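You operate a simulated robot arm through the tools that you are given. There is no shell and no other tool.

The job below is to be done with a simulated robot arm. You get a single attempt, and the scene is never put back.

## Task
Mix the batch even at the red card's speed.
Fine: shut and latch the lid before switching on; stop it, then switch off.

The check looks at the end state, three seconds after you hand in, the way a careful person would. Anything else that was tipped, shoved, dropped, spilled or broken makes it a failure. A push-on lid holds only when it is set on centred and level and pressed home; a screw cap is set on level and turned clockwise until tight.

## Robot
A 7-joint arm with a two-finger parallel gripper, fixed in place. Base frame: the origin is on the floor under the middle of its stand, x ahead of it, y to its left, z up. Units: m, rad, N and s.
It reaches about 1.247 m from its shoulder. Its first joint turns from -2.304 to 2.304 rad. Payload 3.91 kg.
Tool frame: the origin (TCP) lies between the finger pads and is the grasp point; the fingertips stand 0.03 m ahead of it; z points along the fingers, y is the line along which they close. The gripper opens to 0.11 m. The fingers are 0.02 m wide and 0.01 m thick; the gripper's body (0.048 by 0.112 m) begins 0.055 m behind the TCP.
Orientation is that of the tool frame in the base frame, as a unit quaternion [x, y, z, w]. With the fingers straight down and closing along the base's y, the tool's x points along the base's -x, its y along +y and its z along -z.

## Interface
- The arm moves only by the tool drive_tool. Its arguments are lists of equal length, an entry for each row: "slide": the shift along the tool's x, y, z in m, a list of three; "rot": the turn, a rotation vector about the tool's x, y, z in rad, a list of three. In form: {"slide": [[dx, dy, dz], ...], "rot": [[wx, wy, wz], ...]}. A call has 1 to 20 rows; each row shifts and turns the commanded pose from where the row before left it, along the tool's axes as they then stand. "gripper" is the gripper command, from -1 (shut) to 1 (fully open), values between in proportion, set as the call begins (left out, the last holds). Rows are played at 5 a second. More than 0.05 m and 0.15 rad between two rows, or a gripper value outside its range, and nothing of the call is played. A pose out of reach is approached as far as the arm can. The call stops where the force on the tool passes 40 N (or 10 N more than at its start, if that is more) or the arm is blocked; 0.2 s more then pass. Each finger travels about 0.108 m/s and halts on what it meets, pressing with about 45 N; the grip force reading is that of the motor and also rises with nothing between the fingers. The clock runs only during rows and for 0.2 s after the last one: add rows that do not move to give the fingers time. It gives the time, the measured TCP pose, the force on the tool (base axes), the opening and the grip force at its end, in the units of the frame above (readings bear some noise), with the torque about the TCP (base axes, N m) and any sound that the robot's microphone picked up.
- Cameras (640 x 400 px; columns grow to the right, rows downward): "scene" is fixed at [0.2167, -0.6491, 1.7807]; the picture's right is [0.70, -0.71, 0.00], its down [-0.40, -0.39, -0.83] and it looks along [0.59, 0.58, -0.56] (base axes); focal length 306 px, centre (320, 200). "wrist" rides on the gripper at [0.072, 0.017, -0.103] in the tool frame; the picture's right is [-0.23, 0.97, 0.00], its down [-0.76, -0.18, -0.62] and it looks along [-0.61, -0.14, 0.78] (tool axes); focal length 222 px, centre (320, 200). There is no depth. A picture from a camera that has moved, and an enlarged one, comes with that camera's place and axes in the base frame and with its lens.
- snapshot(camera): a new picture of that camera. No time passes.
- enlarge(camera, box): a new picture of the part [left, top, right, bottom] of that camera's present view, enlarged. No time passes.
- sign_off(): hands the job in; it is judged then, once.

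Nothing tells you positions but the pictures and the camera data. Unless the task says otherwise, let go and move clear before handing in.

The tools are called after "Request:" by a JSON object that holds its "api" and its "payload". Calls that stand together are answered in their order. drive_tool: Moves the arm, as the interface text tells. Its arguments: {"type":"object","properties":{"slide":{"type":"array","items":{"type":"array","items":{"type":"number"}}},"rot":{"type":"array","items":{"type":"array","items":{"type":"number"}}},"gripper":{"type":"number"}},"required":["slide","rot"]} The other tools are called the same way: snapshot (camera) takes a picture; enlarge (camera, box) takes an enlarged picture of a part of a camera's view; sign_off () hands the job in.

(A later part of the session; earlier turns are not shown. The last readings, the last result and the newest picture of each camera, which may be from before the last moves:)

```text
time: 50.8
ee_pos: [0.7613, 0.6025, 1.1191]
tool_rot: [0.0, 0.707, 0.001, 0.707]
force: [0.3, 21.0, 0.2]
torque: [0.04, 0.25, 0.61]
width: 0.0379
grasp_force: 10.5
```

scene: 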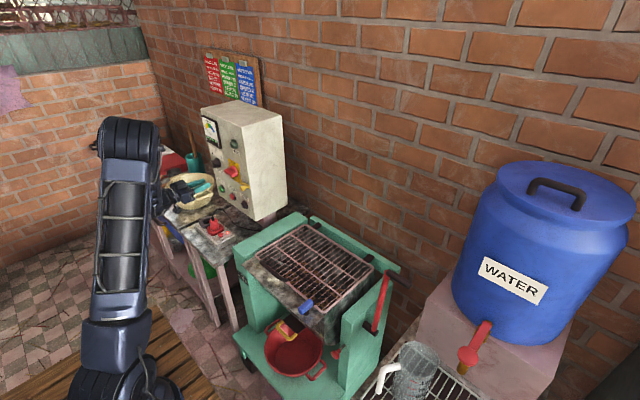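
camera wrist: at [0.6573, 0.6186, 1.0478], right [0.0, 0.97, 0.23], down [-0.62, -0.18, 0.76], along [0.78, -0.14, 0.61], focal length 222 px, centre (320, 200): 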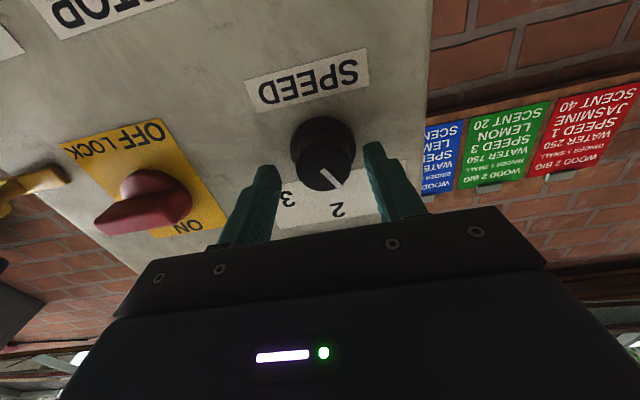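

Request:
{"api": "drive_tool", "payload": {"slide": [[0, 0.001, 0], [0, 0, 0], [0, 0, 0]], "rot": [[0, 0, 0], [0, 0, 0], [0, 0, 0]], "gripper": -0.6}}

Request:
{"api": "drive_tool", "payload": {"slide": [[0, 0, 0], [0, 0, 0], [0, 0, 0], [0, 0, 0]], "rot": [[0, 0, -0.07], [0, 0, -0.07], [0, 0, -0.07], [0, 0, 0]]}}

Request:
{"api": "enlarge", "payload": {"camera": "wrist", "box": [240, 90, 420, 220]}}

```text
time: 51.6
ee_pos: [0.7605, 0.6044, 1.1205]
tool_rot: [0.0, 0.707, 0.0, 0.707]
force: [-3.2, 21.2, 1.6]
torque: [0.03, 0.11, 0.66]
width: 0.0355
grasp_force: 44.8
```

```text
time: 52.6
ee_pos: [0.7604, 0.6067, 1.1205]
tool_rot: [-0.074, 0.703, -0.075, 0.703]
force: [-14.3, 14.8, -0.2]
torque: [-0.05, -0.31, 0.34]
width: 0.036
grasp_force: 44.6
```

```text
3.08 times, centred on (330, 155) of wrist
camera zoom: at [0.6564, 0.6056, 1.0455], right [0.0, 1.0, 0.02], down [-0.62, -0.01, 0.78], along [0.78, -0.01, 0.62], focal length 684 px, centre (289, 338)
```

zoom: 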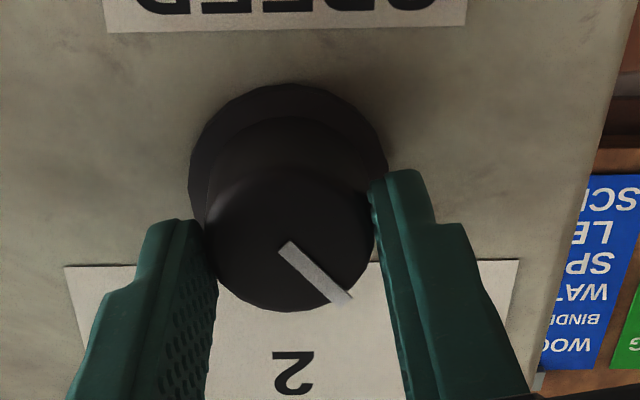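

The knob turned with me and the pointer now reads about 43°. I'll release to see whether it stays there or clicks to a detent.

Request:
{"api": "drive_tool", "payload": {"slide": [[0, 0, 0], [0, 0, 0], [0, 0, 0]], "rot": [[0, 0, 0], [0, 0, 0], [0, 0, 0]], "gripper": 0.05}}

Request:
{"api": "enlarge", "payload": {"camera": "wrist", "box": [240, 90, 420, 220]}}

```text
time: 53.4
ee_pos: [0.7614, 0.6035, 1.1202]
tool_rot: [-0.074, 0.703, -0.074, 0.703]
force: [-0.2, 0.4, 0.9]
torque: [-0.01, 0.04, -0.03]
width: 0.0581
grasp_force: 0.1
```

```text
3.08 times, centred on (330, 155) of wrist
camera zoom: at [0.6576, 0.6049, 1.0456], right [0.0, 1.0, 0.02], down [-0.62, -0.02, 0.78], along [0.78, -0.01, 0.62], focal length 684 px, centre (289, 338)
```

zoom: 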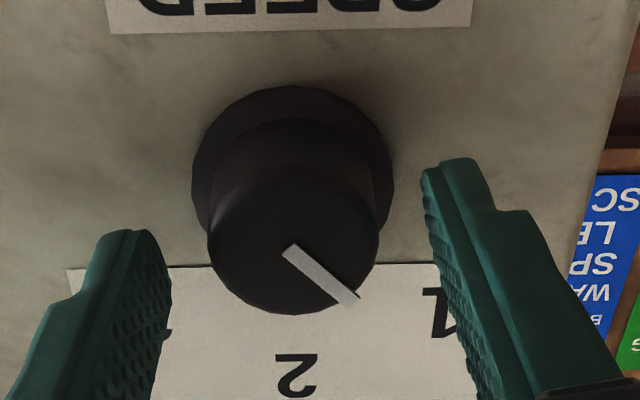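

The pointer now sits at about 45°, squarely on "1", and it stays there. Next I'll back off, roll the gripper so it closes vertically, and line up on the red isolator handle.

Request:
{"api": "drive_tool", "payload": {"slide": [[0, 0, -0.035], [0, 0, -0.035], [0, 0, 0], [0, 0, 0], [0, 0, 0], [0, 0, 0], [0, 0, 0], [0, 0, 0], [0, 0, 0], [0, 0, 0], [0, 0, 0], [0, 0, 0], [0.036, -0.002, 0], [0.036, -0.002, 0], [0.036, -0.002, 0], [0.036, -0.002, 0], [0, 0, 0]], "rot": [[0, 0, 0], [0, 0, 0], [0, 0, -0.136], [0, 0, -0.136], [0, 0, -0.136], [0, 0, -0.136], [0, 0, -0.136], [0, 0, -0.136], [0, 0, -0.136], [0, 0, -0.136], [0, 0, -0.136], [0, 0, -0.136], [0, 0, 0], [0, 0, 0], [0, 0, 0], [0, 0, 0], [0, 0, 0]]}}

Request:
{"api": "snapshot", "payload": {"camera": "wrist"}}

Request:
{"api": "enlarge", "payload": {"camera": "scene", "box": [170, 100, 290, 220]}}

```text
time: 57.0
ee_pos: [0.6891, 0.4602, 1.1292]
tool_rot: [-0.5, 0.5, -0.5, 0.5]
force: [-0.4, 0.2, 0.7]
torque: [0.02, 0.02, 0.05]
width: 0.0578
grasp_force: 0.1
```

```text
taken
camera wrist: at [0.5854, 0.3874, 1.1107], right [0.0, 0.23, -0.97], down [-0.62, 0.76, 0.18], along [0.78, 0.61, 0.14], focal length 222 px, centre (320, 200)
```

wrist: 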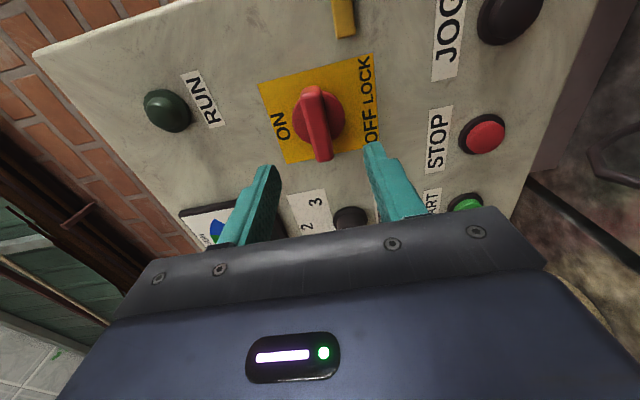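

```text
3.33 times, centred on (230, 160) of scene
camera zoom: at [0.2167, -0.6491, 1.7807], right [0.7, -0.71, 0.0], down [-0.4, -0.39, -0.83], along [0.59, 0.58, -0.56], focal length 1019 px, centre (620, 333)
```

zoom: 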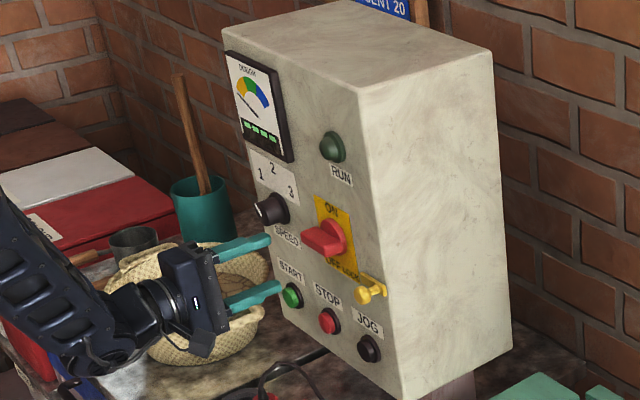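

Request:
{"api": "enlarge", "payload": {"camera": "wrist", "box": [240, 50, 400, 200]}}

```text
2.67 times, centred on (320, 125) of wrist
camera zoom: at [0.5854, 0.3874, 1.1107], right [0.0, 0.23, -0.97], down [-0.62, 0.76, 0.18], along [0.78, 0.61, 0.14], focal length 592 px, centre (320, 400)
```

zoom: 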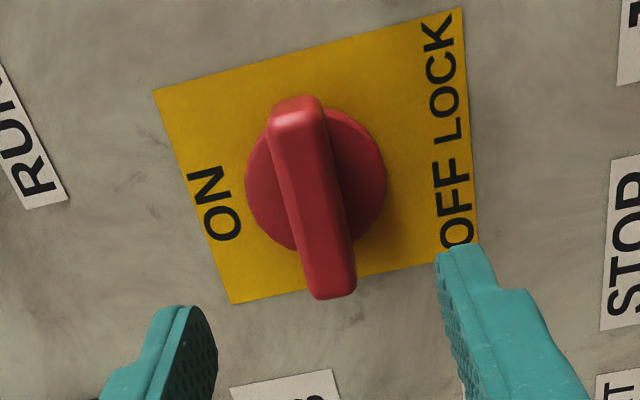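

The handle lies level at z of about 1.128, centred at y of about 0.459, which matches the TCP. I'll advance and close to a loose fit around it.

Request:
{"api": "drive_tool", "payload": {"slide": [[0, 0, 0.025], [0, 0, 0.025], [0, 0, 0.022], [0, 0, 0]], "rot": [[0, 0, 0], [0, 0, 0], [0, 0, 0], [0, 0, 0]]}}

Request:
{"api": "drive_tool", "payload": {"slide": [[0, 0, 0], [0, 0, 0]], "rot": [[0, 0, 0], [0, 0, 0]], "gripper": -0.53}}

Request:
{"api": "enlarge", "payload": {"camera": "wrist", "box": [220, 50, 420, 220]}}

Request:
{"api": "enlarge", "payload": {"camera": "scene", "box": [190, 130, 270, 210]}}

```text
time: 58.0
ee_pos: [0.7618, 0.4596, 1.128]
tool_rot: [-0.499, 0.501, -0.5, 0.5]
force: [-0.8, 0.3, -0.4]
torque: [0.02, 0.01, 0.0]
width: 0.0581
grasp_force: 0.0
```

```text
time: 58.6
ee_pos: [0.7621, 0.4607, 1.1278]
tool_rot: [-0.499, 0.501, -0.5, 0.5]
force: [0.1, -0.2, 0.1]
torque: [-0.02, -0.02, -0.01]
width: 0.0258
grasp_force: 0.0
```

```text
2.35 times, centred on (320, 135) of wrist
camera zoom: at [0.6583, 0.3872, 1.1103], right [0.0, 0.23, -0.97], down [-0.62, 0.76, 0.18], along [0.78, 0.61, 0.14], focal length 523 px, centre (320, 353)
```

zoom: 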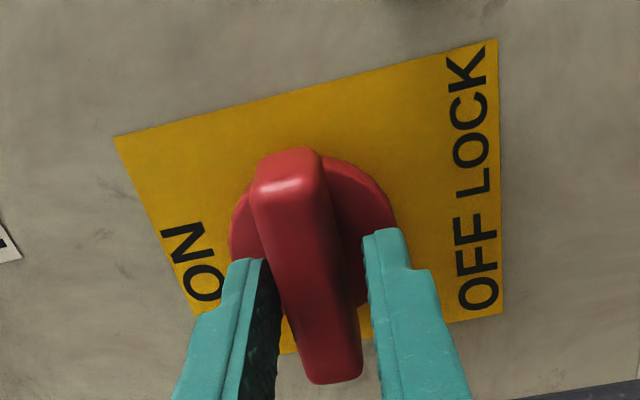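

```text
5.00 times, centred on (230, 170) of scene
camera zoom: at [0.2167, -0.6491, 1.7807], right [0.7, -0.71, 0.0], down [-0.4, -0.39, -0.83], along [0.59, 0.58, -0.56], focal length 1529 px, centre (770, 350)
```

zoom: 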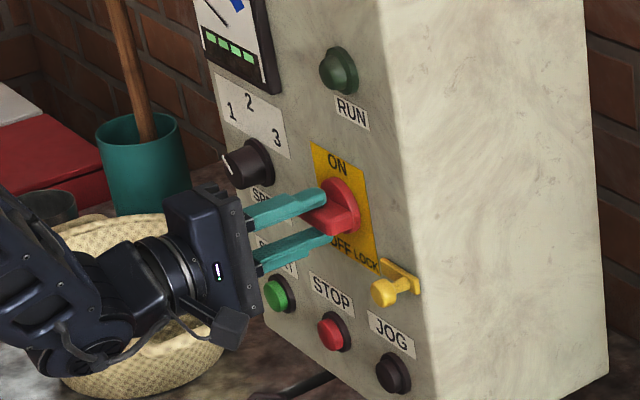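

The fingers straddle the handle. I'll try turning clockwise as seen from the front, so the left end goes up.

Request:
{"api": "drive_tool", "payload": {"slide": [[0, 0, 0], [0, 0, 0], [0, 0, 0], [0, 0, 0], [0, 0, 0], [0, 0, 0]], "rot": [[0, 0, 0.1], [0, 0, 0.1], [0, 0, 0.1], [0, 0, 0.1], [0, 0, 0.1], [0, 0, 0]]}}

Request:
{"api": "enlarge", "payload": {"camera": "wrist", "box": [220, 50, 420, 220]}}

Request:
{"api": "enlarge", "payload": {"camera": "scene", "box": [190, 130, 270, 210]}}

```text
time: 60.0
ee_pos: [0.7615, 0.4605, 1.1288]
tool_rot: [-0.36, 0.609, -0.36, 0.609]
force: [-2.1, 0.4, 5.1]
torque: [-0.08, -0.13, -0.05]
width: 0.0282
grasp_force: 2.2
```

```text
2.35 times, centred on (320, 135) of wrist
camera zoom: at [0.6591, 0.4048, 1.0786], right [0.0, 0.67, -0.74], down [-0.62, 0.58, 0.52], along [0.78, 0.46, 0.42], focal length 523 px, centre (320, 353)
```

zoom: 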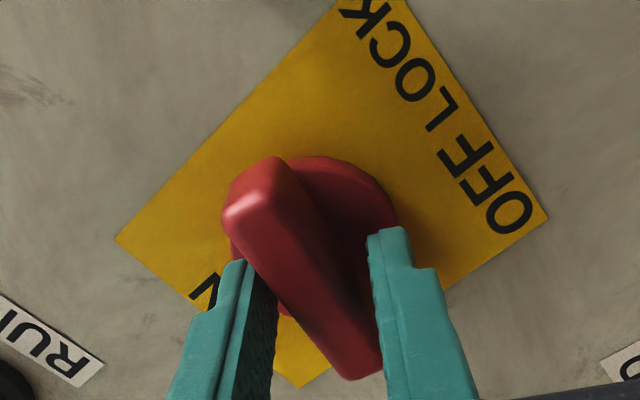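

```text
5.00 times, centred on (230, 170) of scene
camera zoom: at [0.2167, -0.6491, 1.7807], right [0.7, -0.71, 0.0], down [-0.4, -0.39, -0.83], along [0.59, 0.58, -0.56], focal length 1529 px, centre (770, 350)
```

zoom: 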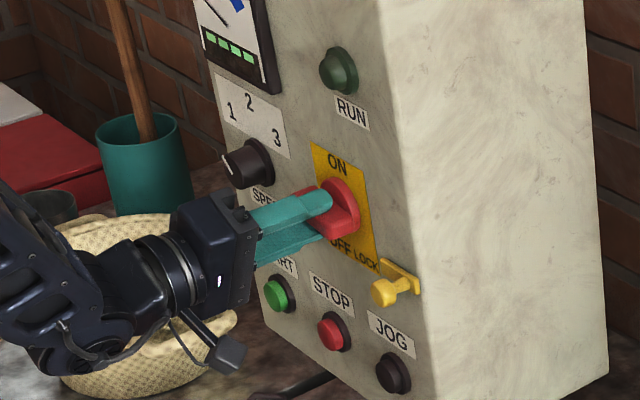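

The handle is turning that way (about 17° so far, lagging by the play), so I'll continue.

Request:
{"api": "drive_tool", "payload": {"slide": [[0, 0, 0], [0, 0, 0], [0, 0, 0], [0, 0, 0], [0, 0, 0], [0, 0, 0]], "rot": [[0, 0, 0.1], [0, 0, 0.1], [0, 0, 0.1], [0, 0, 0.1], [0, 0, 0.1], [0, 0, 0]]}}

Request:
{"api": "enlarge", "payload": {"camera": "wrist", "box": [220, 50, 420, 220]}}

Request:
{"api": "enlarge", "payload": {"camera": "scene", "box": [190, 130, 270, 210]}}

```text
time: 61.4
ee_pos: [0.7627, 0.4596, 1.1288]
tool_rot: [-0.199, 0.679, -0.198, 0.678]
force: [-0.1, 0.7, 0.1]
torque: [-0.02, 0.03, 0.01]
width: 0.0258
grasp_force: 0.3
```

```text
2.35 times, centred on (320, 135) of wrist
camera zoom: at [0.6593, 0.4347, 1.0578], right [0.0, 0.94, -0.33], down [-0.62, 0.26, 0.74], along [0.78, 0.21, 0.59], focal length 523 px, centre (320, 353)
```

zoom: 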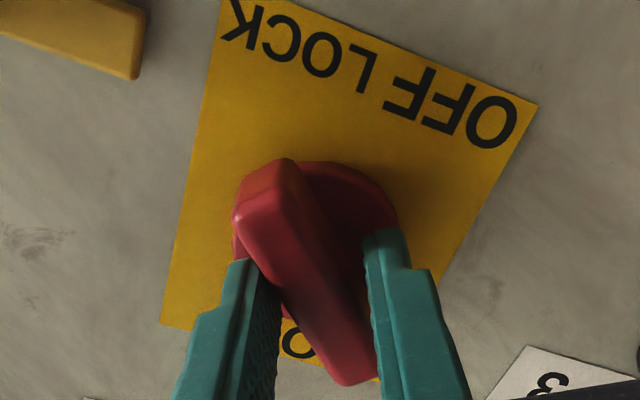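

```text
5.00 times, centred on (230, 170) of scene
camera zoom: at [0.2167, -0.6491, 1.7807], right [0.7, -0.71, 0.0], down [-0.4, -0.39, -0.83], along [0.59, 0.58, -0.56], focal length 1529 px, centre (770, 350)
```

zoom: 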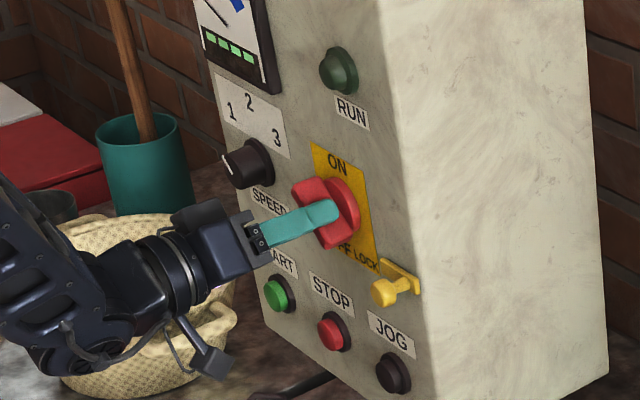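

Request:
{"api": "drive_tool", "payload": {"slide": [[0, 0, 0], [0, 0, 0], [0, 0, 0], [0, 0, 0], [0, 0, 0], [0, 0, 0], [0, 0, 0]], "rot": [[0, 0, 0.1], [0, 0, 0.1], [0, 0, 0.1], [0, 0, 0.1], [0, 0, 0.1], [0, 0, 0.1], [0, 0, 0]]}}

Request:
{"api": "enlarge", "payload": {"camera": "wrist", "box": [220, 50, 420, 220]}}

Request:
{"api": "enlarge", "payload": {"camera": "scene", "box": [190, 110, 270, 210]}}

```text
time: 63.0
ee_pos: [0.7622, 0.4608, 1.1282]
tool_rot: [0.011, 0.707, 0.01, 0.707]
force: [0.7, -0.5, -0.2]
torque: [0.0, -0.02, -0.01]
width: 0.026
grasp_force: 0.1
```

```text
2.35 times, centred on (320, 135) of wrist
camera zoom: at [0.6589, 0.4786, 1.0557], right [0.0, 0.97, 0.26], down [-0.62, -0.2, 0.76], along [0.78, -0.16, 0.6], focal length 523 px, centre (320, 353)
```

zoom: 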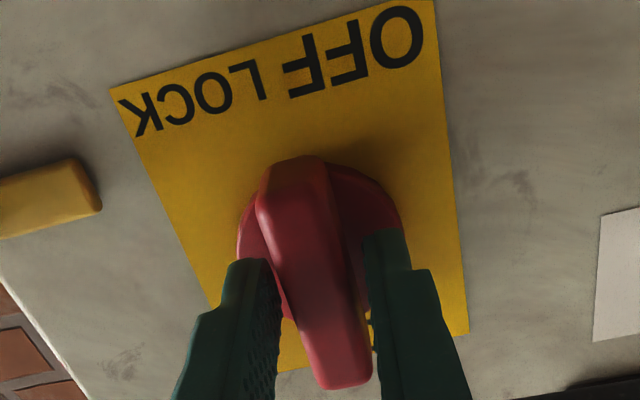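

```text
4.00 times, centred on (230, 160) of scene
camera zoom: at [0.2167, -0.6491, 1.7807], right [0.7, -0.71, 0.0], down [-0.4, -0.39, -0.83], along [0.59, 0.58, -0.56], focal length 1223 px, centre (680, 360)
```

zoom: 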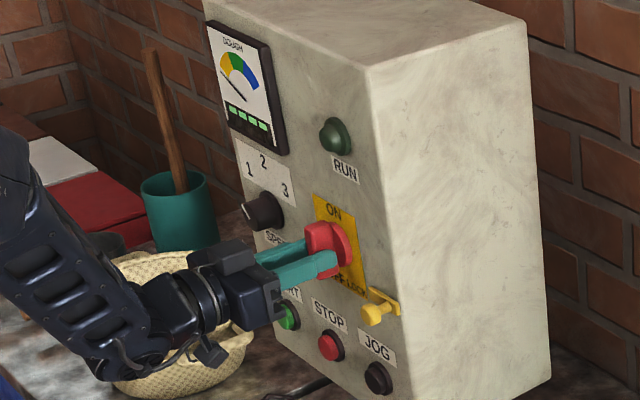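

The handle is vertical at ON now. I'll open up, back away straight, and look at the panel.

Request:
{"api": "drive_tool", "payload": {"slide": [[0, 0, 0], [0, 0, 0], [0, 0, -0.03], [0, 0, -0.04], [0, 0, -0.04], [0, 0, -0.03], [0, 0, 0]], "rot": [[0, 0, 0], [0, 0, 0], [0, 0, 0], [0, 0, 0], [0, 0, 0], [0, 0, 0], [0, 0, 0]], "gripper": -0.1}}

Request:
{"api": "snapshot", "payload": {"camera": "wrist"}}

Request:
{"api": "enlarge", "payload": {"camera": "scene", "box": [190, 100, 290, 220]}}

```text
time: 64.6
ee_pos: [0.6221, 0.4621, 1.1279]
tool_rot: [0.01, 0.707, 0.012, 0.707]
force: [0.0, 0.1, 1.3]
torque: [-0.01, -0.02, 0.02]
width: 0.0496
grasp_force: 0.1
```

```text
taken
camera wrist: at [0.5184, 0.4798, 1.0562], right [0.0, 0.97, 0.26], down [-0.62, -0.2, 0.76], along [0.78, -0.16, 0.6], focal length 222 px, centre (320, 200)
```

wrist: 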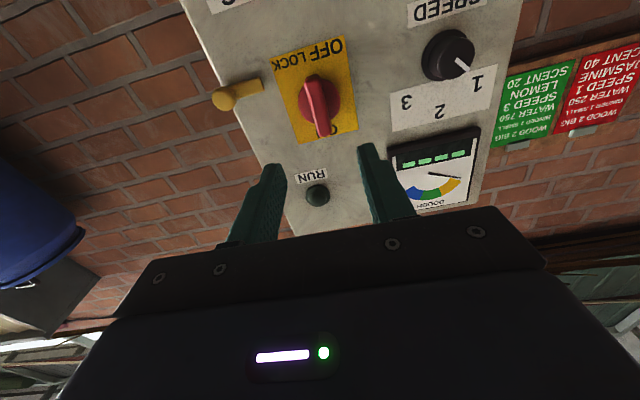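

```text
3.33 times, centred on (240, 160) of scene
camera zoom: at [0.2167, -0.6491, 1.7807], right [0.7, -0.71, 0.0], down [-0.4, -0.39, -0.83], along [0.59, 0.58, -0.56], focal length 1019 px, centre (587, 333)
```

zoom: 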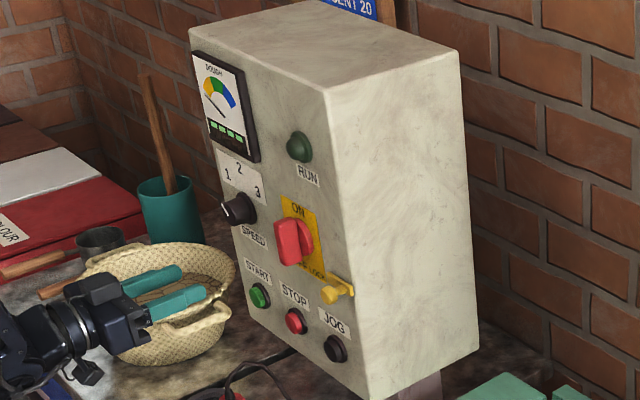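

Request:
{"api": "enlarge", "payload": {"camera": "wrist", "box": [380, 20, 500, 220]}}

Request:
{"api": "enlarge", "payload": {"camera": "wrist", "box": [200, 30, 380, 160]}}

Request:
{"api": "enlarge", "payload": {"camera": "scene", "box": [160, 150, 260, 260]}}

```text
2.00 times, centred on (440, 120) of wrist
camera zoom: at [0.5184, 0.4798, 1.0562], right [0.0, 0.97, 0.26], down [-0.62, -0.2, 0.76], along [0.78, -0.16, 0.6], focal length 444 px, centre (80, 360)
```

zoom: 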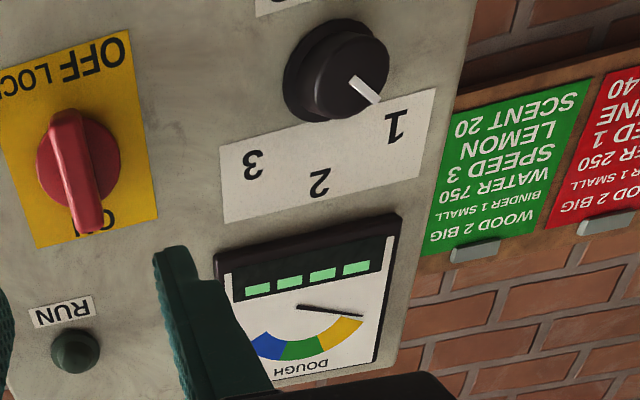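

```text
3.08 times, centred on (290, 95) of wrist
camera zoom: at [0.5184, 0.4798, 1.0562], right [0.0, 0.97, 0.26], down [-0.62, -0.2, 0.76], along [0.78, -0.16, 0.6], focal length 684 px, centre (412, 523)
```

zoom: 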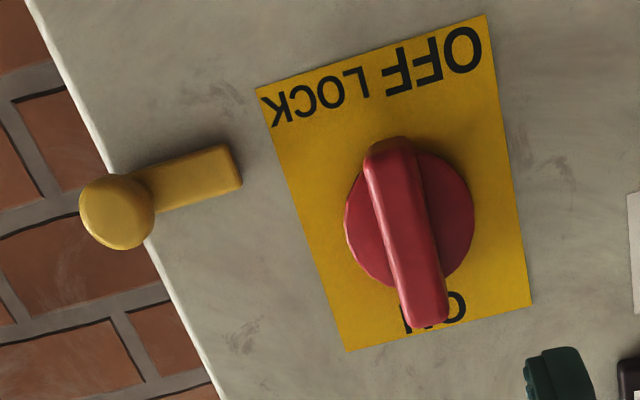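

```text
3.64 times, centred on (210, 205) of scene
camera zoom: at [0.2167, -0.6491, 1.7807], right [0.7, -0.71, 0.0], down [-0.4, -0.39, -0.83], along [0.59, 0.58, -0.56], focal length 1112 px, centre (720, 182)
```

zoom: 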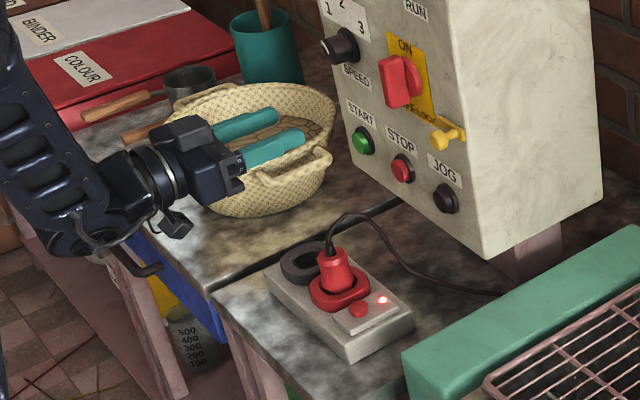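

The handle points at ON and the speed is on 1. Now I'll close the fingers, tilt to about 60° so the hand stays above the table and bowl, and approach START.

Request:
{"api": "drive_tool", "payload": {"slide": [[0, 0, 0], [0, 0, 0], [0, 0, 0], [0, 0, 0], [0.014, 0.0255, 0.0259], [0.014, 0.0255, 0.0259], [0.014, 0.0255, 0.0259], [0.014, 0.0255, 0.0259], [0, 0, 0]], "rot": [[0, 0, -0.03], [0, 0.174, 0], [0, 0.174, 0], [0, 0.174, 0], [0, 0, 0], [0, 0, 0], [0, 0, 0], [0, 0, 0], [0, 0, 0]], "gripper": -1}}

Request:
{"api": "snapshot", "payload": {"camera": "wrist"}}

Request:
{"api": "enlarge", "payload": {"camera": "scene", "box": [160, 140, 280, 240]}}

```text
refused: row 2 steps farther than a row can; nothing moved
```

```text
taken
camera wrist: at [0.5184, 0.4798, 1.0562], right [0.0, 0.97, 0.26], down [-0.62, -0.2, 0.76], along [0.78, -0.16, 0.6], focal length 222 px, centre (320, 200)
```

wrist: 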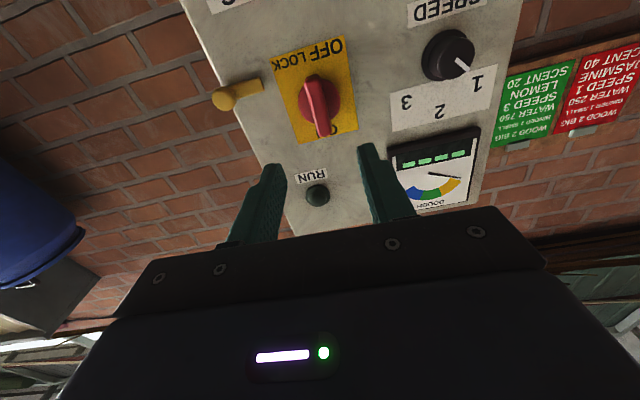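

```text
4.00 times, centred on (220, 190) of scene
camera zoom: at [0.2167, -0.6491, 1.7807], right [0.7, -0.71, 0.0], down [-0.4, -0.39, -0.83], along [0.59, 0.58, -0.56], focal length 1223 px, centre (720, 240)
```

zoom: 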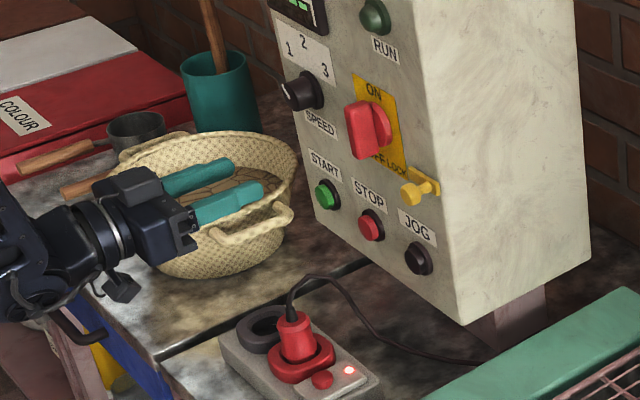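

The rotation step was over the limit, so nothing moved. I'll resend it with smaller steps.

Request:
{"api": "drive_tool", "payload": {"slide": [[0, 0, 0], [0, 0, 0], [0, 0, 0], [0, 0, 0], [0, 0, 0], [0.014, 0.0255, 0.0259], [0.014, 0.0255, 0.0259], [0.014, 0.0255, 0.0259], [0.014, 0.0255, 0.0259], [0, 0, 0]], "rot": [[0, 0, -0.03], [0, 0.13, 0], [0, 0.13, 0], [0, 0.13, 0], [0, 0.13, 0], [0, 0, 0], [0, 0, 0], [0, 0, 0], [0, 0, 0], [0, 0, 0]], "gripper": -1}}

Request:
{"api": "snapshot", "payload": {"camera": "wrist"}}

Request:
{"api": "enlarge", "payload": {"camera": "scene", "box": [160, 140, 280, 240]}}

```text
time: 66.8
ee_pos: [0.6857, 0.5638, 1.0282]
tool_rot: [0.0, 0.865, 0.001, 0.501]
force: [0.2, -0.2, -0.3]
torque: [0.01, 0.01, 0.0]
width: 0.0004
grasp_force: 37.8
```

```text
taken
camera wrist: at [0.5591, 0.5797, 1.0157], right [0.11, 0.97, 0.2], down [-0.16, -0.18, 0.97], along [0.98, -0.14, 0.14], focal length 222 px, centre (320, 200)
```

wrist: 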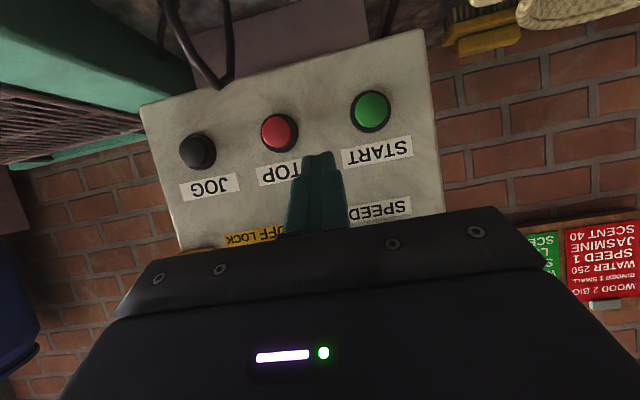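

```text
4.00 times, centred on (220, 190) of scene
camera zoom: at [0.2167, -0.6491, 1.7807], right [0.7, -0.71, 0.0], down [-0.4, -0.39, -0.83], along [0.59, 0.58, -0.56], focal length 1223 px, centre (720, 240)
```

zoom: 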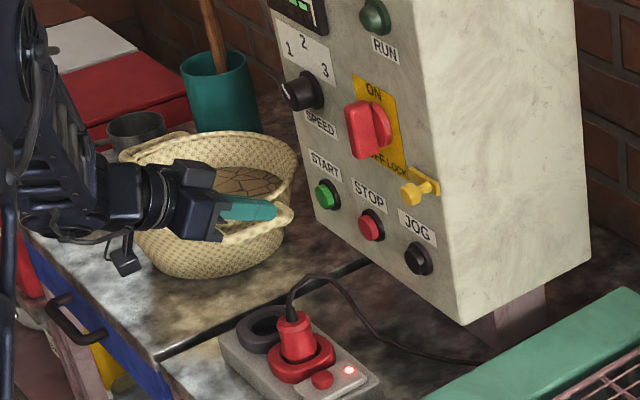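

START measures at (0.797, 0.615, 0.968), and the basket is clear to the left. I'll move to a pre-press position right in front of it.

Request:
{"api": "drive_tool", "payload": {"slide": [[0.0052, 0.016, 0.0258], [0.0052, 0.016, 0.0258], [0.0052, 0.016, 0.0258], [0, 0, 0]], "rot": [[0, 0, 0], [0, 0, 0], [0, 0, 0], [0, 0, 0]]}}

Request:
{"api": "snapshot", "payload": {"camera": "wrist"}}

Request:
{"api": "enlarge", "payload": {"camera": "scene", "box": [190, 150, 270, 230]}}

```text
time: 67.8
ee_pos: [0.7447, 0.6112, 0.9765]
tool_rot: [0.001, 0.865, 0.0, 0.502]
force: [0.1, -0.5, 1.1]
torque: [-0.03, 0.01, -0.03]
width: 0.0001
grasp_force: 37.6
```

```text
taken
camera wrist: at [0.619, 0.6271, 0.9641], right [0.11, 0.97, 0.2], down [-0.16, -0.18, 0.97], along [0.98, -0.14, 0.14], focal length 222 px, centre (320, 200)
```

wrist: 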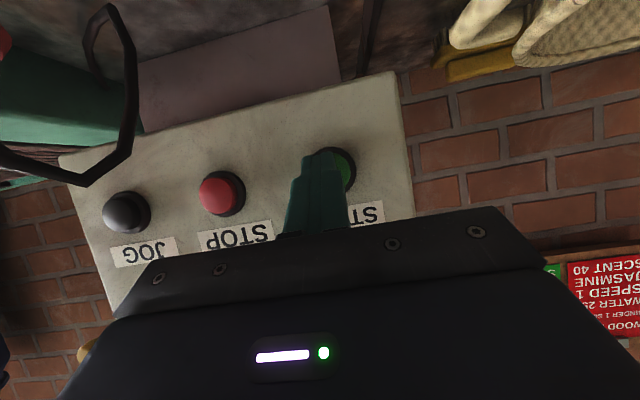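

```text
5.00 times, centred on (230, 190) of scene
camera zoom: at [0.2167, -0.6491, 1.7807], right [0.7, -0.71, 0.0], down [-0.4, -0.39, -0.83], along [0.59, 0.58, -0.56], focal length 1529 px, centre (770, 250)
```

zoom: 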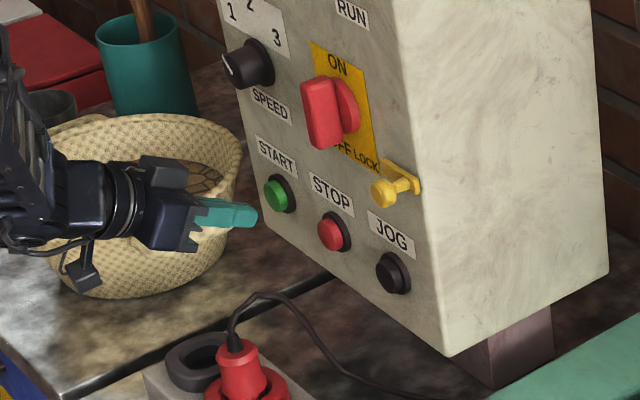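

The fingertip is lined up on START. I'll press gently.

Request:
{"api": "drive_tool", "payload": {"slide": [[-0.005, 0, 0.0087], [-0.0025, 0, 0.0043], [-0.0025, 0, 0.0043], [-0.0025, 0, 0.0043], [0, 0, 0]], "rot": [[0, 0, 0], [0, 0, 0], [0, 0, 0], [0, 0, 0], [0, 0, 0]]}}

Request:
{"api": "enlarge", "payload": {"camera": "scene", "box": [190, 100, 290, 230]}}

Request:
{"api": "snapshot", "payload": {"camera": "wrist"}}

```text
time: 69.0
ee_pos: [0.77, 0.6112, 0.9751]
tool_rot: [0.001, 0.865, 0.0, 0.502]
force: [-3.8, -0.6, -0.2]
torque: [-0.03, 0.06, 0.0]
width: 0.0
grasp_force: 37.3
heard: click
```

```text
3.08 times, centred on (240, 165) of scene
camera zoom: at [0.2167, -0.6491, 1.7807], right [0.7, -0.71, 0.0], down [-0.4, -0.39, -0.83], along [0.59, 0.58, -0.56], focal length 941 px, centre (566, 308)
```

zoom: 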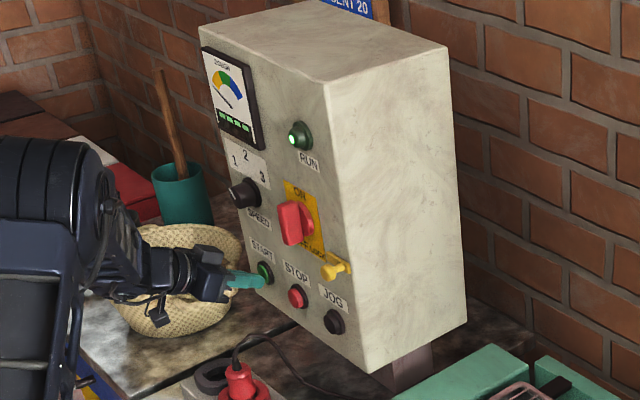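

```text
taken
camera wrist: at [0.6435, 0.627, 0.9637], right [0.11, 0.97, 0.2], down [-0.16, -0.18, 0.97], along [0.98, -0.14, 0.14], focal length 222 px, centre (320, 200)
```

wrist: 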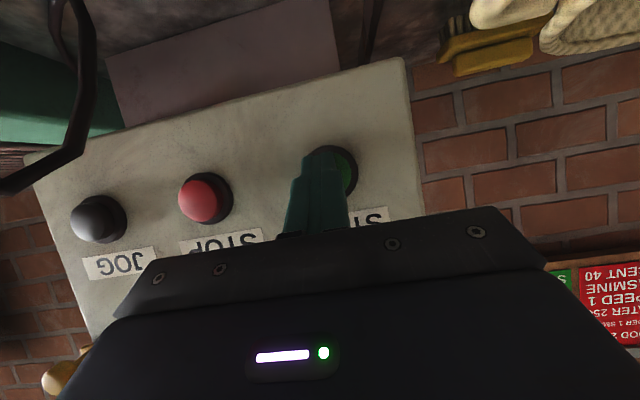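

There was a click and the RUN lamp is lit, so the mixer is running. I'll back off, park in front of STOP, and watch the dough and the gauge.

Request:
{"api": "drive_tool", "payload": {"slide": [[0.0149, 0, -0.026], [0, -0.033, 0], [0, -0.033, 0], [0, -0.034, 0], [0, 0, 0]], "rot": [[0, 0, 0], [0, 0, 0], [0, 0, 0], [0, 0, 0], [0, 0, 0]]}}

Request:
{"api": "enlarge", "payload": {"camera": "scene", "box": [190, 100, 270, 160]}}

Request:
{"api": "enlarge", "payload": {"camera": "scene", "box": [240, 210, 400, 330]}}

```text
time: 70.2
ee_pos: [0.7387, 0.5111, 0.9773]
tool_rot: [0.001, 0.865, 0.0, 0.501]
force: [0.6, 0.1, 0.7]
torque: [0.0, 0.03, -0.02]
width: 0.0
grasp_force: 37.9
```

```text
6.67 times, centred on (230, 130) of scene
camera zoom: at [0.2167, -0.6491, 1.7807], right [0.7, -0.71, 0.0], down [-0.4, -0.39, -0.83], along [0.59, 0.58, -0.56], focal length 2039 px, centre (920, 667)
```

zoom: 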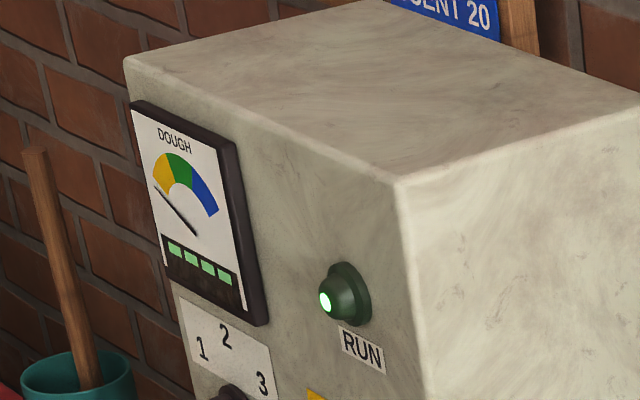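

```text
3.33 times, centred on (320, 270) of scene
camera zoom: at [0.2167, -0.6491, 1.7807], right [0.7, -0.71, 0.0], down [-0.4, -0.39, -0.83], along [0.59, 0.58, -0.56], focal length 1019 px, centre (320, -33)
```

zoom: 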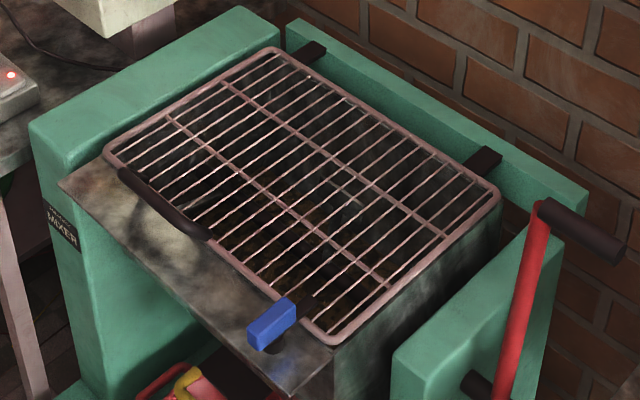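

Request:
{"api": "drive_tool", "payload": {"slide": [[0, 0, 0], [0, 0, 0], [0, 0, 0], [0, 0, 0], [0, 0, 0], [0, 0, 0], [0, 0, 0], [0, 0, 0], [0, 0, 0], [0, 0, 0]], "rot": [[0, 0, 0], [0, 0, 0], [0, 0, 0], [0, 0, 0], [0, 0, 0], [0, 0, 0], [0, 0, 0], [0, 0, 0], [0, 0, 0], [0, 0, 0]]}}

Request:
{"api": "enlarge", "payload": {"camera": "scene", "box": [190, 100, 270, 160]}}

Request:
{"api": "enlarge", "payload": {"camera": "scene", "box": [260, 230, 360, 320]}}

```text
time: 72.4
ee_pos: [0.7393, 0.5125, 0.9777]
tool_rot: [0.001, 0.865, 0.001, 0.501]
force: [0.4, 0.6, -0.2]
torque: [0.0, 0.0, 0.01]
width: 0.0
grasp_force: 37.8
```

```text
6.67 times, centred on (230, 130) of scene
camera zoom: at [0.2167, -0.6491, 1.7807], right [0.7, -0.71, 0.0], down [-0.4, -0.39, -0.83], along [0.59, 0.58, -0.56], focal length 2039 px, centre (920, 667)
```

zoom: 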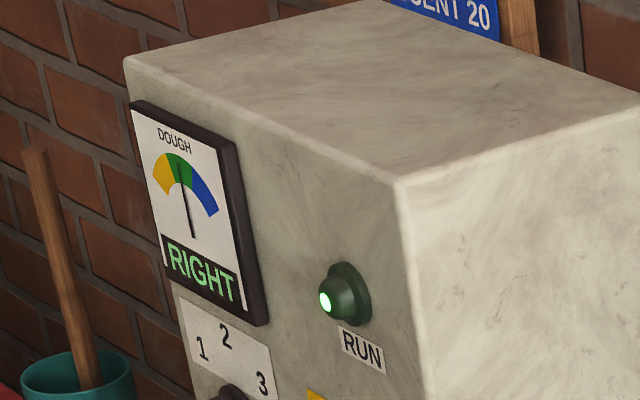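

```text
4.44 times, centred on (310, 275) of scene
camera zoom: at [0.2167, -0.6491, 1.7807], right [0.7, -0.71, 0.0], down [-0.4, -0.39, -0.83], along [0.59, 0.58, -0.56], focal length 1359 px, centre (364, -133)
```

zoom: 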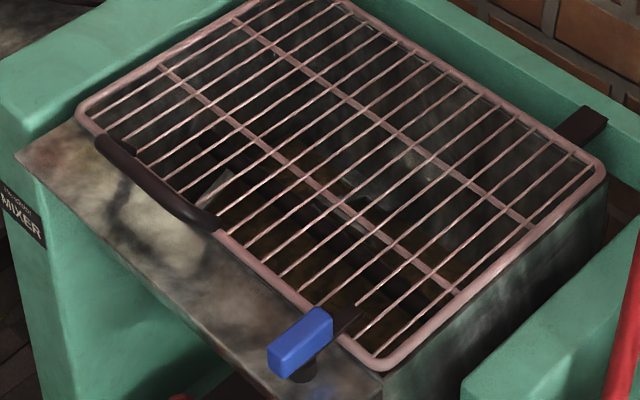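

The gauge now reads RIGHT with the needle in green. I'll look closely at whether the dough itself has lost its streaks.

Request:
{"api": "enlarge", "payload": {"camera": "scene", "box": [290, 255, 350, 305]}}

Request:
{"api": "enlarge", "payload": {"camera": "scene", "box": [270, 220, 380, 310]}}

Request:
{"api": "snapshot", "payload": {"camera": "scene"}}

```text
8.00 times, centred on (320, 280) of scene
camera zoom: at [0.2167, -0.6491, 1.7807], right [0.7, -0.71, 0.0], down [-0.4, -0.39, -0.83], along [0.59, 0.58, -0.56], focal length 2446 px, centre (320, -440)
```

zoom: 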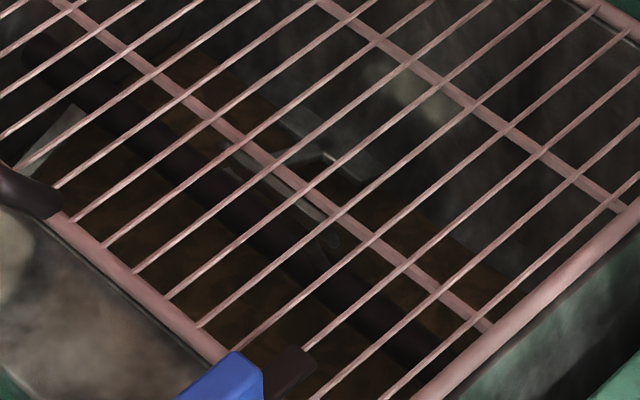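

```text
4.44 times, centred on (325, 265) of scene
camera zoom: at [0.2167, -0.6491, 1.7807], right [0.7, -0.71, 0.0], down [-0.4, -0.39, -0.83], along [0.59, 0.58, -0.56], focal length 1359 px, centre (298, -89)
```

zoom: 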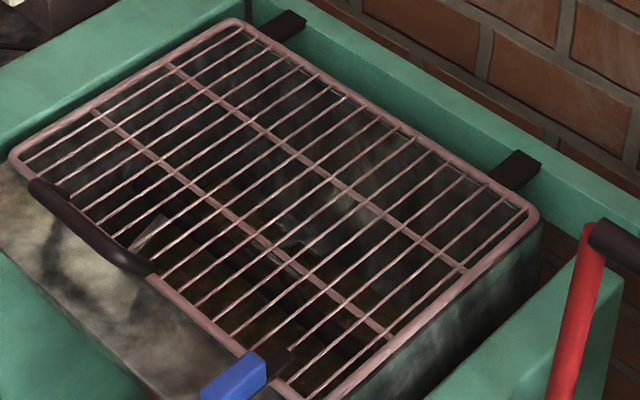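

```text
taken
```

scene: 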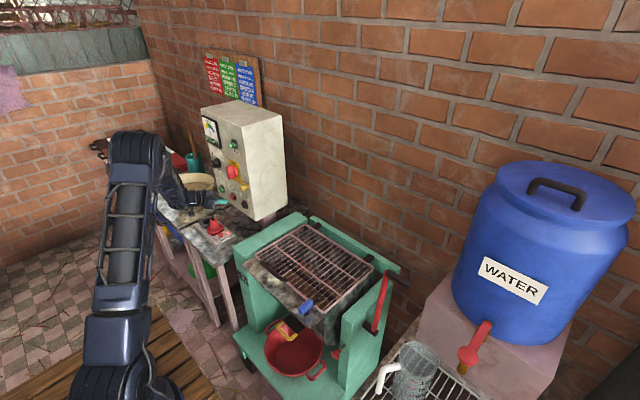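

Request:
{"api": "drive_tool", "payload": {"slide": [[0, 0, 0], [0, 0, 0], [0, 0, 0], [0, 0, 0], [0, 0, 0], [0, 0, 0], [0, 0, 0], [0, 0, 0], [0, 0, 0], [0, 0, 0]], "rot": [[0, 0, 0], [0, 0, 0], [0, 0, 0], [0, 0, 0], [0, 0, 0], [0, 0, 0], [0, 0, 0], [0, 0, 0], [0, 0, 0], [0, 0, 0]]}}

Request:
{"api": "enlarge", "payload": {"camera": "scene", "box": [290, 255, 350, 305]}}

Request:
{"api": "enlarge", "payload": {"camera": "scene", "box": [190, 100, 270, 160]}}

```text
time: 74.6
ee_pos: [0.7385, 0.5115, 0.9776]
tool_rot: [0.0, 0.865, 0.002, 0.502]
force: [0.5, -0.4, -0.6]
torque: [0.01, -0.04, -0.03]
width: 0.0
grasp_force: 38.2
```

```text
8.00 times, centred on (320, 280) of scene
camera zoom: at [0.2167, -0.6491, 1.7807], right [0.7, -0.71, 0.0], down [-0.4, -0.39, -0.83], along [0.59, 0.58, -0.56], focal length 2446 px, centre (320, -440)
```

zoom: 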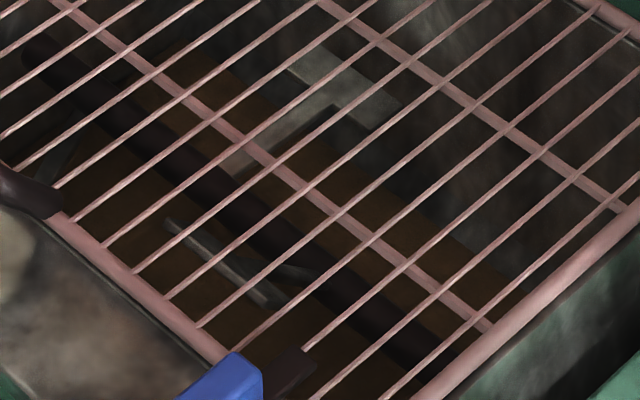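

```text
6.67 times, centred on (230, 130) of scene
camera zoom: at [0.2167, -0.6491, 1.7807], right [0.7, -0.71, 0.0], down [-0.4, -0.39, -0.83], along [0.59, 0.58, -0.56], focal length 2039 px, centre (920, 667)
```

zoom: 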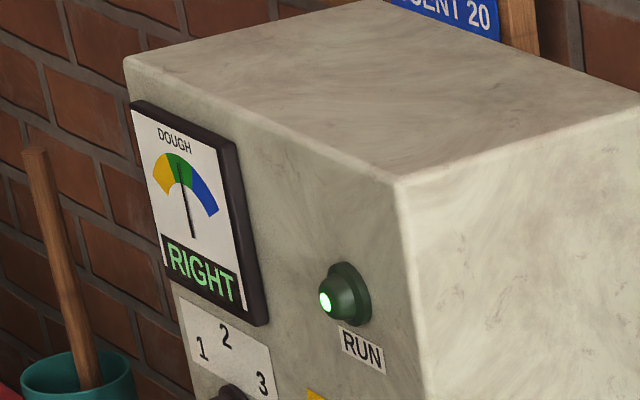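

Request:
{"api": "enlarge", "payload": {"camera": "scene", "box": [300, 262, 330, 287]}}

Request:
{"api": "drive_tool", "payload": {"slide": [[0, 0, 0], [0, 0, 0], [0, 0, 0], [0, 0, 0], [0, 0, 0], [0, 0, 0], [0, 0, 0], [0, 0, 0], [0, 0, 0], [0, 0, 0]], "rot": [[0, 0, 0], [0, 0, 0], [0, 0, 0], [0, 0, 0], [0, 0, 0], [0, 0, 0], [0, 0, 0], [0, 0, 0], [0, 0, 0], [0, 0, 0]]}}

Request:
{"api": "enlarge", "payload": {"camera": "scene", "box": [300, 262, 330, 287]}}

Request:
{"api": "enlarge", "payload": {"camera": "scene", "box": [290, 255, 350, 305]}}

Request:
{"api": "enlarge", "payload": {"camera": "scene", "box": [190, 100, 270, 160]}}

```text
16.00 times, centred on (315, 274) of scene
camera zoom: at [0.2167, -0.6491, 1.7807], right [0.7, -0.71, 0.0], down [-0.4, -0.39, -0.83], along [0.59, 0.58, -0.56], focal length 4893 px, centre (400, -992)
```

zoom: 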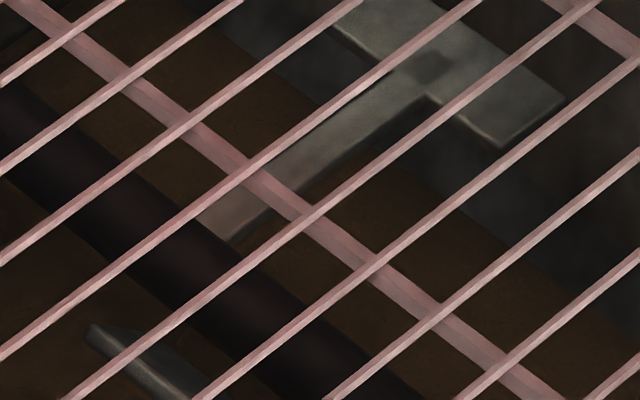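

```text
time: 76.8
ee_pos: [0.7392, 0.5109, 0.9791]
tool_rot: [-0.001, 0.865, 0.001, 0.501]
force: [0.0, -0.1, -0.1]
torque: [-0.01, -0.01, -0.02]
width: 0.0
grasp_force: 37.7
```

```text
16.00 times, centred on (315, 274) of scene
camera zoom: at [0.2167, -0.6491, 1.7807], right [0.7, -0.71, 0.0], down [-0.4, -0.39, -0.83], along [0.59, 0.58, -0.56], focal length 4893 px, centre (400, -992)
```

zoom: 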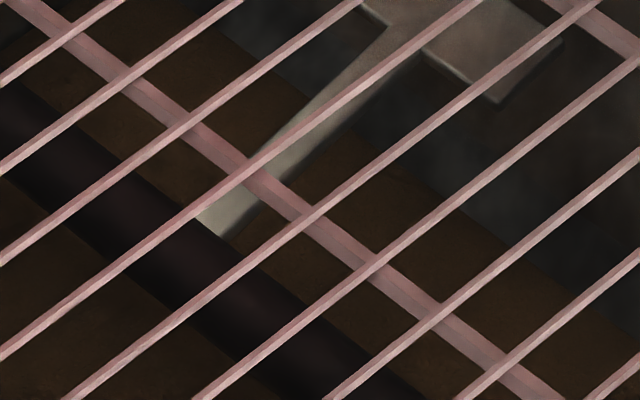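

```text
8.00 times, centred on (320, 280) of scene
camera zoom: at [0.2167, -0.6491, 1.7807], right [0.7, -0.71, 0.0], down [-0.4, -0.39, -0.83], along [0.59, 0.58, -0.56], focal length 2446 px, centre (320, -440)
```

zoom: 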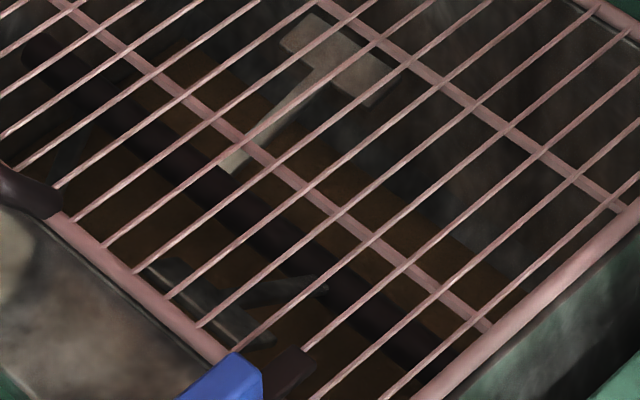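

```text
6.67 times, centred on (230, 130) of scene
camera zoom: at [0.2167, -0.6491, 1.7807], right [0.7, -0.71, 0.0], down [-0.4, -0.39, -0.83], along [0.59, 0.58, -0.56], focal length 2039 px, centre (920, 667)
```

zoom: 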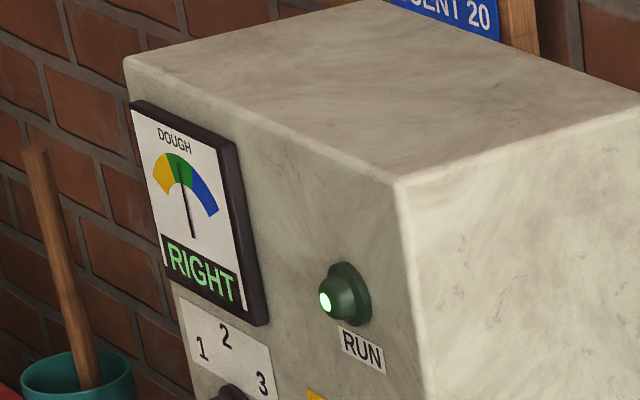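

The dough is now a uniform brown with no streaks, and the gauge holds steady at RIGHT. I'll let it run a little longer for margin, then press STOP.

Request:
{"api": "drive_tool", "payload": {"slide": [[0, 0, 0], [0, 0, 0], [0, 0, 0], [0, 0, 0], [0, 0, 0], [0, 0, 0], [0, 0, 0], [0, 0, 0], [0, 0, 0], [0, 0, 0], [0, 0, 0], [0, 0, 0], [0, 0, 0], [0, 0, 0], [0, 0, 0]], "rot": [[0, 0, 0], [0, 0, 0], [0, 0, 0], [0, 0, 0], [0, 0, 0], [0, 0, 0], [0, 0, 0], [0, 0, 0], [0, 0, 0], [0, 0, 0], [0, 0, 0], [0, 0, 0], [0, 0, 0], [0, 0, 0], [0, 0, 0]]}}

Request:
{"api": "enlarge", "payload": {"camera": "scene", "box": [290, 255, 350, 305]}}

Request:
{"api": "enlarge", "payload": {"camera": "scene", "box": [190, 100, 290, 230]}}

Request:
{"api": "snapshot", "payload": {"camera": "wrist"}}

```text
time: 80.0
ee_pos: [0.7393, 0.5115, 0.9777]
tool_rot: [0.0, 0.865, 0.0, 0.502]
force: [-0.3, -0.4, -0.3]
torque: [-0.01, 0.0, 0.05]
width: 0.0
grasp_force: 37.6
```

```text
8.00 times, centred on (320, 280) of scene
camera zoom: at [0.2167, -0.6491, 1.7807], right [0.7, -0.71, 0.0], down [-0.4, -0.39, -0.83], along [0.59, 0.58, -0.56], focal length 2446 px, centre (320, -440)
```

zoom: 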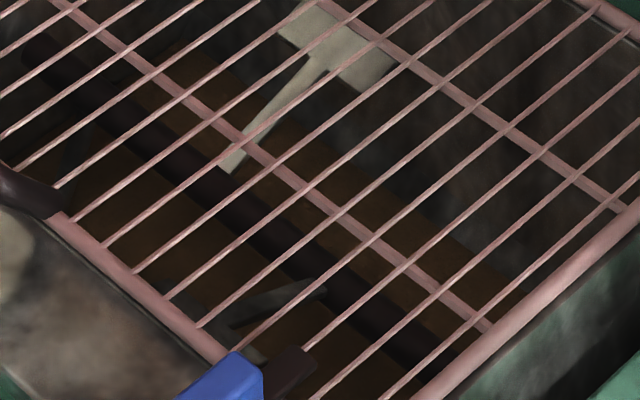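

```text
3.08 times, centred on (240, 165) of scene
camera zoom: at [0.2167, -0.6491, 1.7807], right [0.7, -0.71, 0.0], down [-0.4, -0.39, -0.83], along [0.59, 0.58, -0.56], focal length 941 px, centre (566, 308)
```

zoom: 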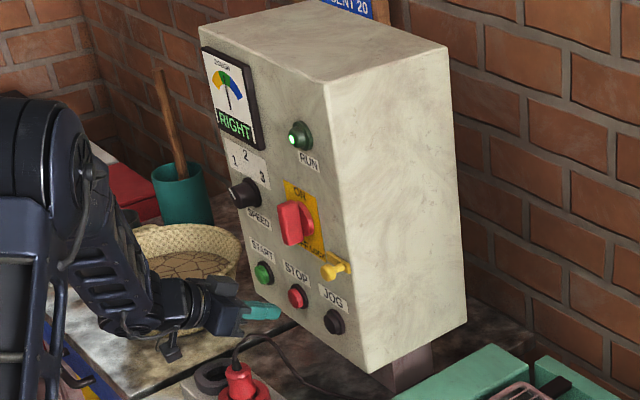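

```text
taken
camera wrist: at [0.6133, 0.5276, 0.9654], right [0.11, 0.97, 0.2], down [-0.16, -0.18, 0.97], along [0.98, -0.14, 0.14], focal length 222 px, centre (320, 200)
```

wrist: 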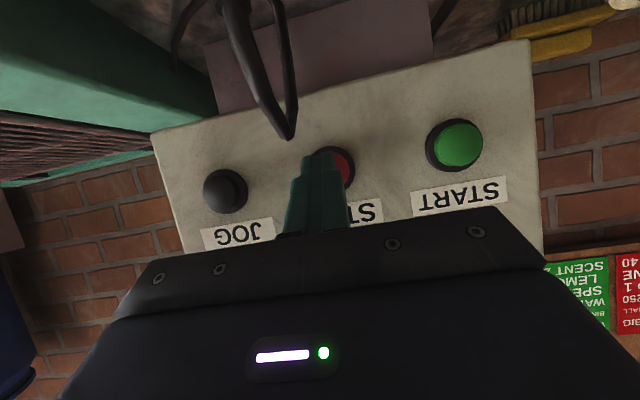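

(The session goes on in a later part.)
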